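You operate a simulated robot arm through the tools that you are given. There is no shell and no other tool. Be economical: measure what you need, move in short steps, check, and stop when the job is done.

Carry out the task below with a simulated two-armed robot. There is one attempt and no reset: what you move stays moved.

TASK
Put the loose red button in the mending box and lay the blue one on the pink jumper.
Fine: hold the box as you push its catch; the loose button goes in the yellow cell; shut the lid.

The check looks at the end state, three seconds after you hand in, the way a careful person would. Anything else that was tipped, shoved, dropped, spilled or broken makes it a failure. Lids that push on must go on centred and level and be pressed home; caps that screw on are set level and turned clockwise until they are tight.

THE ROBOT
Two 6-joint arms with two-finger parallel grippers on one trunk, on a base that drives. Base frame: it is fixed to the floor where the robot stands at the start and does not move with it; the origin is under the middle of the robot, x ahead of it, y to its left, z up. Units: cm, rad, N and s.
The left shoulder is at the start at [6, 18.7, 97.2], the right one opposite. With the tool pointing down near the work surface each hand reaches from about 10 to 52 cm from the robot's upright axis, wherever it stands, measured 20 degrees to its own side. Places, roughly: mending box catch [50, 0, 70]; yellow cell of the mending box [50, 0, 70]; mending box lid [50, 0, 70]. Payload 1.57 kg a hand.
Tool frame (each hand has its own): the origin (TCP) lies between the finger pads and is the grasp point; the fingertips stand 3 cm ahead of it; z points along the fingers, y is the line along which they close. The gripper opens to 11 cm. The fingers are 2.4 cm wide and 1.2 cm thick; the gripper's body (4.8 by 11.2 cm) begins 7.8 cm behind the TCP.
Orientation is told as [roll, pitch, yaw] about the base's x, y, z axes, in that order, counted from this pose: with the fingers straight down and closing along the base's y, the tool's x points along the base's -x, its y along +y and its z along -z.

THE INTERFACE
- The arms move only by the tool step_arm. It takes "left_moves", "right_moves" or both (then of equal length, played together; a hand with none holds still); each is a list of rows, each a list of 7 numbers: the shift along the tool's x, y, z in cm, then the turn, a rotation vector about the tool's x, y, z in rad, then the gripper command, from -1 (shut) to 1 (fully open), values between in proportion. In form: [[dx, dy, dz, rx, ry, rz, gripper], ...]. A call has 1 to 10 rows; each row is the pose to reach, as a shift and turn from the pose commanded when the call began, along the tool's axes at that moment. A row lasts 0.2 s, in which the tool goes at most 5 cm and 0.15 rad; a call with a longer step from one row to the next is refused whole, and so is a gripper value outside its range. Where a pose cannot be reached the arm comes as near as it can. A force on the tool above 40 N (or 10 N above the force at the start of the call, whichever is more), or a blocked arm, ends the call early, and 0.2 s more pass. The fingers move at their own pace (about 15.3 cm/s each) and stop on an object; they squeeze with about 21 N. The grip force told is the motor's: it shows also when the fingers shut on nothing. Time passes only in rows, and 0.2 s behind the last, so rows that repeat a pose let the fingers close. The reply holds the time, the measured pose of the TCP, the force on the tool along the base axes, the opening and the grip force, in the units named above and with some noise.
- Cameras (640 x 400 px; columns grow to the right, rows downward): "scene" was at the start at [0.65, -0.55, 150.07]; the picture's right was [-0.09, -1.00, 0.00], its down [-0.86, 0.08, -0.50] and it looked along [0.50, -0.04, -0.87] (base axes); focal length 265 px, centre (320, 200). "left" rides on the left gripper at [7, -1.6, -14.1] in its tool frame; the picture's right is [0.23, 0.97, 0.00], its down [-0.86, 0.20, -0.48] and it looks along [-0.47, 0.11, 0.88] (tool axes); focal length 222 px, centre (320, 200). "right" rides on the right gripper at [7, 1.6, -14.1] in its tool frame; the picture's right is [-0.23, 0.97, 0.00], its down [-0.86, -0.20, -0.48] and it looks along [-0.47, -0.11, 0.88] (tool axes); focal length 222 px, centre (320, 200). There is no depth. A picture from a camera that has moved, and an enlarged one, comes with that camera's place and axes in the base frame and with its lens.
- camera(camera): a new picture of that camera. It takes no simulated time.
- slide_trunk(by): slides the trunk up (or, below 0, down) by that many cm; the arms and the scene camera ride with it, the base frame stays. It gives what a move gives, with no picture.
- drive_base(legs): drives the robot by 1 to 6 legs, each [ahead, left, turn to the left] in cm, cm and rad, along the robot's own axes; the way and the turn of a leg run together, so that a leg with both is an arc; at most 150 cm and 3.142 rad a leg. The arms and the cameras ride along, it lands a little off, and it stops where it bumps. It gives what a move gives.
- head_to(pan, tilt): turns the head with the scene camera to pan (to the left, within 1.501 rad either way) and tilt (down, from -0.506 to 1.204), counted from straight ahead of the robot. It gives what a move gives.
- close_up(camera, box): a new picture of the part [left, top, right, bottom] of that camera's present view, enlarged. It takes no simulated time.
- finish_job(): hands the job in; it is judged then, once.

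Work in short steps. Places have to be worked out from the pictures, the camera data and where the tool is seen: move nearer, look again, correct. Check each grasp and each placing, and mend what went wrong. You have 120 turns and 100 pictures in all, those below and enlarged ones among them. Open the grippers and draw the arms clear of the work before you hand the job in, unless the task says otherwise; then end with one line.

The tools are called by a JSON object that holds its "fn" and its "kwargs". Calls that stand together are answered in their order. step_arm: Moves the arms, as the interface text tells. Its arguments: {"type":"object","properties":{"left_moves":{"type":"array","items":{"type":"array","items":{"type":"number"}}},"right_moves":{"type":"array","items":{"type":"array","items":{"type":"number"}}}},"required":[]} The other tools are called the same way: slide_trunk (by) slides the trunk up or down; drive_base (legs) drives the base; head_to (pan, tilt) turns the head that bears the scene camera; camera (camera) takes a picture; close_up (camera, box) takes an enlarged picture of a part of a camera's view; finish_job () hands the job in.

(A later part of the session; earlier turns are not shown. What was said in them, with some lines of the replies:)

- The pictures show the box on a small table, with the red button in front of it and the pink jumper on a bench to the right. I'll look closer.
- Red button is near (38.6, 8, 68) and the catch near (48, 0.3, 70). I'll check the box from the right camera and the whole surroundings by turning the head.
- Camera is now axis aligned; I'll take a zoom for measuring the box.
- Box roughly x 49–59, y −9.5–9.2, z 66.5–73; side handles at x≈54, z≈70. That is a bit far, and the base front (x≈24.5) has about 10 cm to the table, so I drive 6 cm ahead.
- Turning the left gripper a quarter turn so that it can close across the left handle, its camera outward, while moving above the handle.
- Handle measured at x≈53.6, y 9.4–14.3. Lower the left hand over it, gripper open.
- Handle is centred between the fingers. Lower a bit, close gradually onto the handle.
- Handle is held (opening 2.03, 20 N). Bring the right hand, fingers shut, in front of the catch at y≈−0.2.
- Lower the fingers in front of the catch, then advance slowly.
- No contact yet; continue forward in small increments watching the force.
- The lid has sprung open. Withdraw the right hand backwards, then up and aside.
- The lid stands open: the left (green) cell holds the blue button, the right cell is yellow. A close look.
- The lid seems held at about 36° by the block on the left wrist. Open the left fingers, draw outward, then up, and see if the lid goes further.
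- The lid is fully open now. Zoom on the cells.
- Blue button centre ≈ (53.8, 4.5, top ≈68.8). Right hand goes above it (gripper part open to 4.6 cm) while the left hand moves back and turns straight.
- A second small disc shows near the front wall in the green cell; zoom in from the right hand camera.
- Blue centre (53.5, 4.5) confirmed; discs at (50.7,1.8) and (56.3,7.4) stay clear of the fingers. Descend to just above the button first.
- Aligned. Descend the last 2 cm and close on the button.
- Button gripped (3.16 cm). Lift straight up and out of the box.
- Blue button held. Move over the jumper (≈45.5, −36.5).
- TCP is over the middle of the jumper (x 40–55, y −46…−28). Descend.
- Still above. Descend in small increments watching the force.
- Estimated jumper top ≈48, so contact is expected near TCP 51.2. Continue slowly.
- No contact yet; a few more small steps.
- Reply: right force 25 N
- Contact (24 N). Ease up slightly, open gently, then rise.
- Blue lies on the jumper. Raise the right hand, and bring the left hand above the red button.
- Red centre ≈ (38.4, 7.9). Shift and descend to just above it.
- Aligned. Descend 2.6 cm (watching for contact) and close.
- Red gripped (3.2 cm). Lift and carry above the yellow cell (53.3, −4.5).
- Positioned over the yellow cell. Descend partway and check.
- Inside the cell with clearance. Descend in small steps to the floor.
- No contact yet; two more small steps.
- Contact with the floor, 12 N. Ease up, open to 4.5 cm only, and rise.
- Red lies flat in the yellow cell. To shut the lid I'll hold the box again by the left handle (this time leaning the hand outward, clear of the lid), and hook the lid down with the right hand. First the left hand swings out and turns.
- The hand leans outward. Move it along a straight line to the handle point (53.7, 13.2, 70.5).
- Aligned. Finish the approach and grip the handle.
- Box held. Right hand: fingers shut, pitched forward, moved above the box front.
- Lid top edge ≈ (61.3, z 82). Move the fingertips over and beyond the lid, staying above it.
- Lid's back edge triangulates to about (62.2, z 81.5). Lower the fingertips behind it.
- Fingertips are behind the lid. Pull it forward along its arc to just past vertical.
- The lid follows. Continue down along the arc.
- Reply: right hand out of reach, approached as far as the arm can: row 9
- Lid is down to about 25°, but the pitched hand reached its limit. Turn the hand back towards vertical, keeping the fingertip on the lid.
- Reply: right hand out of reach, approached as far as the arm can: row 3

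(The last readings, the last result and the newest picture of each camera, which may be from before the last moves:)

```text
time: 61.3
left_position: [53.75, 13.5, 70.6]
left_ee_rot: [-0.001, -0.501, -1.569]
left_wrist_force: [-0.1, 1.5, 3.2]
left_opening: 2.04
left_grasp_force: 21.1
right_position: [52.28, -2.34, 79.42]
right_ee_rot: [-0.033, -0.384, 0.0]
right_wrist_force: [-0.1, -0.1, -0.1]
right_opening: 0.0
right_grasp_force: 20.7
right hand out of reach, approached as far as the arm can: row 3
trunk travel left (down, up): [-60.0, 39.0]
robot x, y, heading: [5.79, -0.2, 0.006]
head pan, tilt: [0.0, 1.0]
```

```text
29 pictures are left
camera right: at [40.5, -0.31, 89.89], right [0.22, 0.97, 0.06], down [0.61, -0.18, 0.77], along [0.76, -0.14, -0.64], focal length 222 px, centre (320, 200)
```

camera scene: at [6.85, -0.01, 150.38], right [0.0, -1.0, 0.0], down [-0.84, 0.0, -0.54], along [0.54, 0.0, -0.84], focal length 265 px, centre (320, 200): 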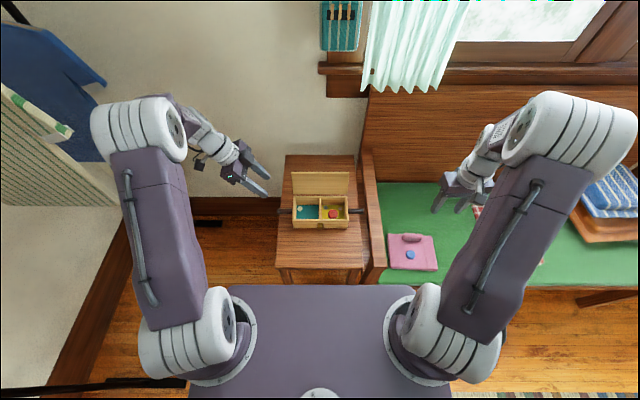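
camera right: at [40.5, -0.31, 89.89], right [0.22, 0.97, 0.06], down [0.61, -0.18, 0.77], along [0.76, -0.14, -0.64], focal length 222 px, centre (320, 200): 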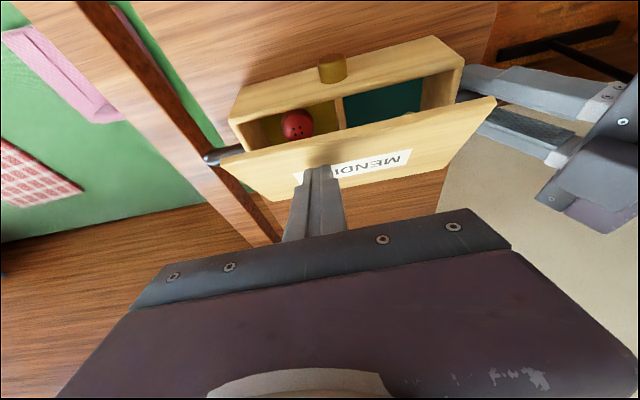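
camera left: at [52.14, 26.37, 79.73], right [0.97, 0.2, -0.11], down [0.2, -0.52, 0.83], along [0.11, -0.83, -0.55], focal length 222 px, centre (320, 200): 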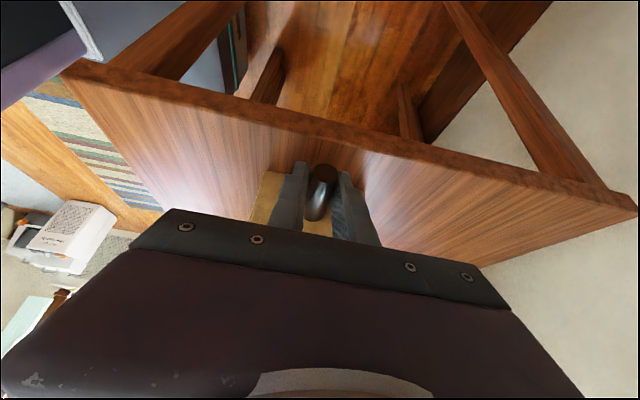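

Still near a joint limit; rotate fully to vertical, keeping the fingertip's place.

{"fn": "step_arm", "kwargs": {"right_moves": [[-0.35, 0, 0.2, 0, 0.13, 0, -1], [-0.7, 0, 0.4, 0, 0.26, 0, -1], [-1.04, 0, 0.6, 0, 0.384, 0, -1], [-1.04, 0, 0.6, 0, 0.384, 0, -1]]}}

{"fn": "camera", "kwargs": {"camera": "right"}}

{"fn": "close_up", "kwargs": {"camera": "scene", "box": [240, 140, 400, 250]}}

```text
time: 62.3
left_position: [53.78, 13.44, 70.73]
left_ee_rot: [-0.001, -0.5, -1.568]
left_wrist_force: [-0.7, 1.1, 3.1]
left_opening: 2.04
left_grasp_force: 20.8
right_position: [53.27, -2.5, 79.18]
right_ee_rot: [-0.031, 0.001, -0.009]
right_wrist_force: [0.9, -0.8, 1.0]
right_opening: 0.0
right_grasp_force: 21.4
right hand out of reach, approached as far as the arm can: row 1
trunk travel left (down, up): [-60.0, 39.0]
robot x, y, heading: [6.1, -0.05, 0.003]
head pan, tilt: [0.0, 1.0]
```

```text
28 pictures are left
camera right: at [46.32, -0.35, 93.34], right [0.24, 0.97, -0.03], down [0.85, -0.19, 0.48], along [0.46, -0.14, -0.88], focal length 222 px, centre (320, 200)
```

right: 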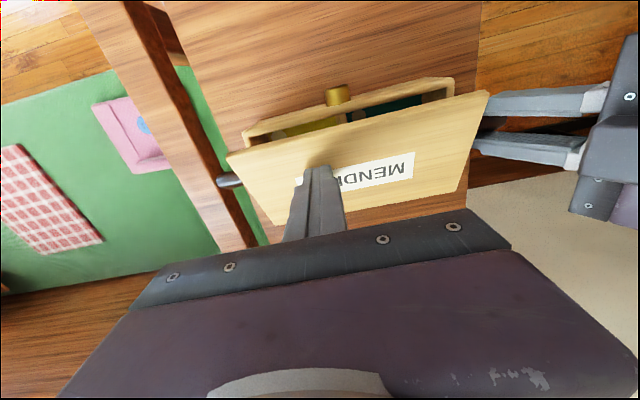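

```text
3.64 times, centred on (320, 195) of scene
camera zoom: at [6.83, 0.05, 150.38], right [0.0, -1.0, 0.0], down [-0.84, 0.0, -0.54], along [0.54, 0.0, -0.84], focal length 964 px, centre (320, 218)
```

zoom: 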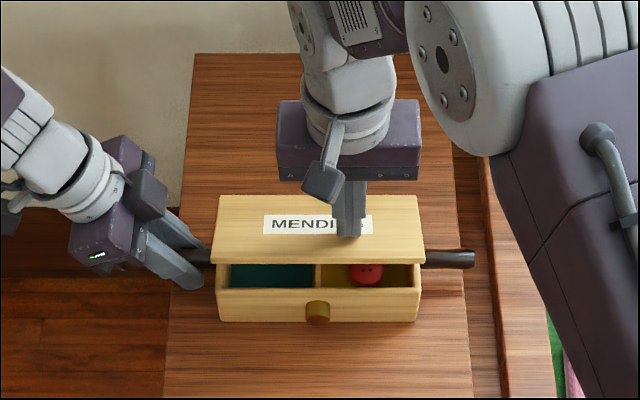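

Hand vertical, tip on the lid at ~25–30°. Now press down and slightly forward toward the front centre.

{"fn": "step_arm", "kwargs": {"right_moves": [[0.5, 0.3, 0.5, 0.03, 0, 0, -1], [0.9, 0.7, 1.0, 0.03, 0, 0, -1], [1.3, 1.1, 1.6, 0.03, 0, 0, -1], [1.6, 1.5, 2.2, 0.03, 0, 0, -1], [1.8, 1.8, 2.8, 0.03, 0, 0, -1]]}}

{"fn": "camera", "kwargs": {"camera": "right"}}

{"fn": "close_up", "kwargs": {"camera": "scene", "box": [240, 140, 400, 250]}}

```text
time: 63.5
left_position: [53.64, 13.34, 70.66]
left_ee_rot: [-0.001, -0.5, -1.57]
left_wrist_force: [0.8, 2.3, -0.6]
left_opening: 2.01
left_grasp_force: 21.4
right_position: [51.45, -0.94, 76.43]
right_ee_rot: [-0.061, -0.001, -0.013]
right_wrist_force: [-0.1, -4.7, 10.2]
right_opening: 0.0
right_grasp_force: 21.0
trunk travel left (down, up): [-60.0, 39.0]
robot x, y, heading: [5.79, -0.08, 0.005]
head pan, tilt: [0.0, 1.0]
```

```text
26 pictures are left
camera right: at [44.6, 1.73, 90.4], right [0.24, 0.97, -0.06], down [0.85, -0.18, 0.49], along [0.47, -0.17, -0.87], focal length 222 px, centre (320, 200)
```

right: 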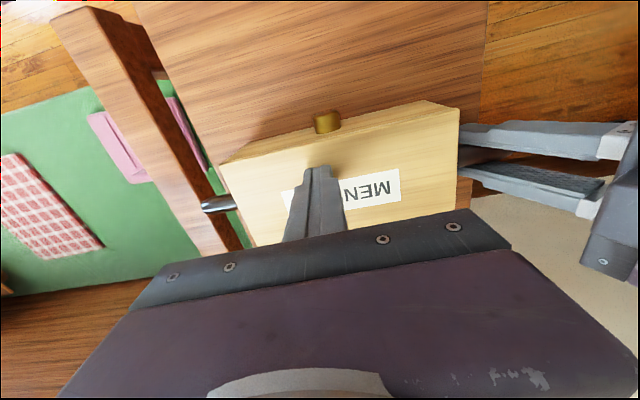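

```text
3.64 times, centred on (320, 195) of scene
camera zoom: at [6.78, 0.01, 150.39], right [0.0, -1.0, 0.0], down [-0.84, 0.0, -0.54], along [0.54, 0.0, -0.84], focal length 964 px, centre (320, 218)
```

zoom: 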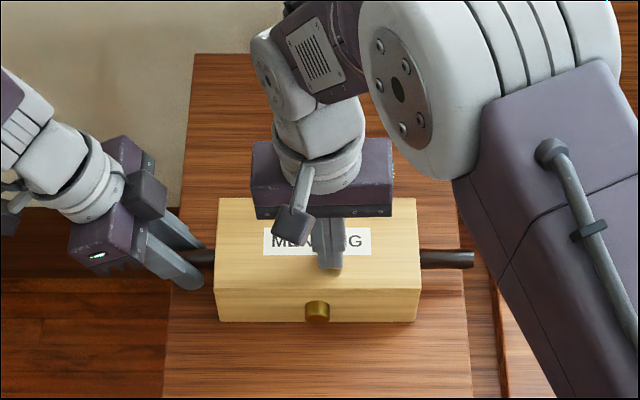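

Lid appears down; press it home gradually.

{"fn": "step_arm", "kwargs": {"right_moves": [[0, 0, 0.2, -0.06, 0, 0, -1], [0, 0, 0.4, -0.06, 0, 0, -1], [0, 0, 0.6, -0.06, 0, 0, -1], [0, 0, 0.8, -0.06, 0, 0, -1]]}}

```text
time: 64.0
left_position: [53.65, 13.42, 70.68]
left_ee_rot: [0.004, -0.498, -1.566]
left_wrist_force: [0.7, -0.6, 0.9]
left_opening: 2.0
left_grasp_force: 20.8
right_position: [51.58, -0.96, 76.33]
right_ee_rot: [0.0, -0.006, -0.013]
right_wrist_force: [-3.7, -4.3, 16.5]
right_opening: 0.0
right_grasp_force: 21.3
trunk travel left (down, up): [-60.0, 39.0]
robot x, y, heading: [5.87, -0.16, -0.003]
head pan, tilt: [0.0, 1.0]
stopped in row 2 (right hand): the force on the tool passed its limit (the readings are from after the stop); the commanded pose is now the measured one
```

It took over 40 N without moving, so it is seated. Raise the hand and see whether the lid stays latched.

{"fn": "step_arm", "kwargs": {"right_moves": [[0, 0, -1, 0, 0, 0, -1], [0, 0, -4, 0, 0, 0, -1], [0, 0, -8, 0, 0, 0, -1], [2, -3, -11, 0, 0, 0, -1], [4, -7, -12, 0, 0, 0, -1], [5, -11, -12, 0, 0, 0, -1], [5, -15, -12, 0, 0, 0, -1], [5, -19, -12, 0, 0, 0, -1], [5, -23, -12, 0, 0, 0, -1]]}}

{"fn": "close_up", "kwargs": {"camera": "scene", "box": [270, 170, 380, 250]}}

{"fn": "close_up", "kwargs": {"camera": "right", "box": [320, 60, 620, 240]}}

```text
time: 66.0
left_position: [53.7, 13.43, 70.59]
left_ee_rot: [0.002, -0.496, -1.566]
left_wrist_force: [0.2, -0.8, 8.2]
left_opening: 2.03
left_grasp_force: 21.2
right_position: [46.29, -23.95, 88.2]
right_ee_rot: [0.001, -0.002, -0.01]
right_wrist_force: [0.9, 0.3, 0.4]
right_opening: 0.0
right_grasp_force: 21.4
trunk travel left (down, up): [-60.0, 39.0]
robot x, y, heading: [6.21, 0.06, 0.001]
head pan, tilt: [0.0, 1.0]
```

```text
5.00 times, centred on (325, 210) of scene
camera zoom: at [6.74, -0.07, 150.38], right [0.0, -1.0, 0.0], down [-0.84, 0.0, -0.54], along [0.54, 0.0, -0.84], focal length 1325 px, centre (295, 150)
```

zoom: 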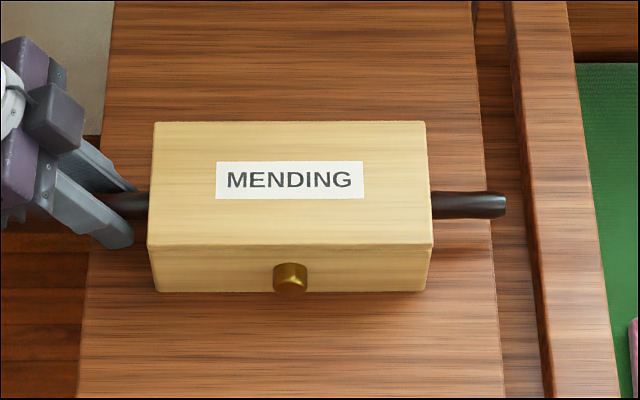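

```text
2.13 times, centred on (470, 150) of right
camera zoom: at [39.26, -22.21, 102.22], right [0.24, 0.97, 0.0], down [0.85, -0.21, 0.48], along [0.47, -0.11, -0.88], focal length 474 px, centre (0, 307)
```

zoom: 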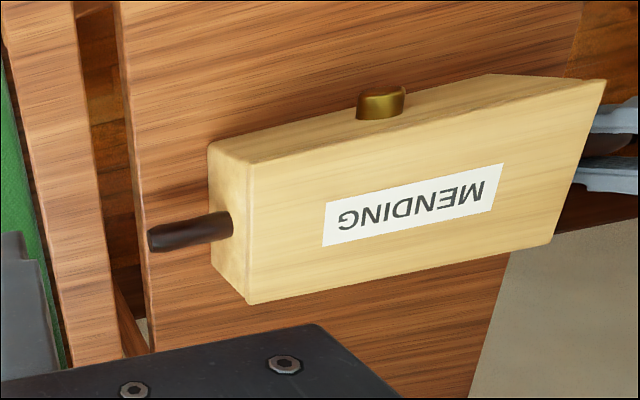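

The lid is shut and latched. Release the handle with the left hand and withdraw along its own axis.

{"fn": "step_arm", "kwargs": {"left_moves": [[0, 0, 0, 0, 0, 0, -0.55], [0, 0, 0, 0, 0, 0, -0.3], [0, 0, 0, 0, 0, 0, 0], [0, 0, 0, 0, 0, 0, 0], [0, 0, -2, 0, 0, 0, 0], [0, 0, -5, 0, 0, 0, 0], [0, 0, -9, 0, 0, 0, 0], [0, 0, -13, 0, 0, 0, 0], [0, 0, -16, 0, 0, 0, 0]], "right_moves": [[0, 0, 0, 0, 0, 0, -0.5], [0, 0, 0, 0, 0, 0, 0], [0, 0, 0, 0, 0, 0, 0], [0, 0, 0, 0, 0, 0, 0], [0, 0, 0, 0, 0, 0, 0], [0, 0, 0, 0, 0, 0, 0], [0, 0, 0, 0, 0, 0, 0], [0, 0, 0, 0, 0, 0, 0], [0, 0, 0, 0, 0, 0, 0]]}}

{"fn": "camera", "kwargs": {"camera": "scene"}}

{"fn": "close_up", "kwargs": {"camera": "scene", "box": [270, 170, 450, 290]}}

{"fn": "close_up", "kwargs": {"camera": "left", "box": [180, 40, 480, 240]}}

```text
time: 68.0
left_position: [53.68, 21.17, 84.53]
left_ee_rot: [0.0, -0.497, -1.568]
left_wrist_force: [0.3, -0.4, -0.4]
left_opening: 5.5
left_grasp_force: 0.1
right_position: [46.23, -23.79, 88.12]
right_ee_rot: [0.001, -0.003, -0.012]
right_wrist_force: [0.6, 0.2, -0.1]
right_opening: 5.5
right_grasp_force: 0.0
trunk travel left (down, up): [-60.0, 39.0]
robot x, y, heading: [5.92, 0.16, 0.005]
head pan, tilt: [0.0, 1.0]
```

```text
22 pictures are left
camera scene: at [6.82, 0.04, 150.38], right [0.0, -1.0, 0.0], down [-0.84, 0.0, -0.54], along [0.54, 0.0, -0.84], focal length 265 px, centre (320, 200)
```

scene: 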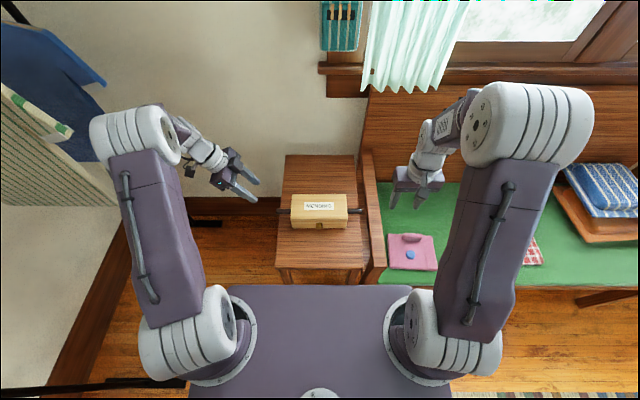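

```text
3.33 times, centred on (360, 230) of scene
camera zoom: at [6.82, 0.04, 150.38], right [0.0, -1.0, 0.0], down [-0.84, 0.0, -0.54], along [0.54, 0.0, -0.84], focal length 883 px, centre (187, 100)
```

zoom: 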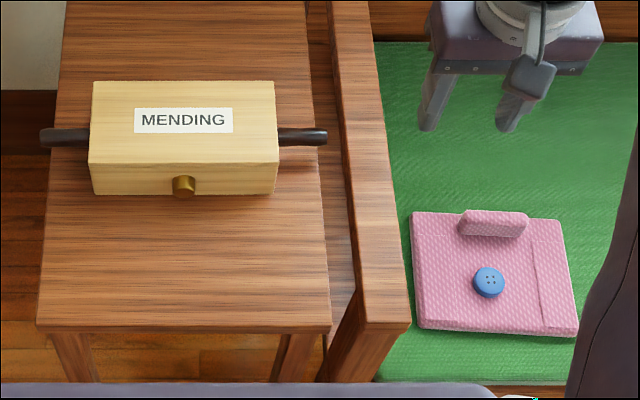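

```text
2.00 times, centred on (330, 140) of left
camera zoom: at [52.05, 34.05, 93.68], right [0.97, 0.2, -0.11], down [0.2, -0.52, 0.83], along [0.11, -0.83, -0.55], focal length 444 px, centre (300, 320)
```

zoom: 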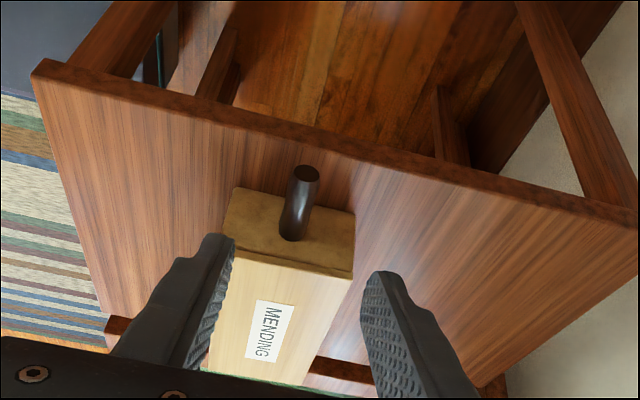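

The box is shut and in place, the blue button lies on the jumper, and both hands are open and clear, so I hand it in.

{"fn": "finish_job", "kwargs": {}}

```text
The job is handed in.
```

The red button is in the yellow cell of the mending box with the lid shut and latched, and the blue button, which was in the box's green cell, now lies on the pink jumper.
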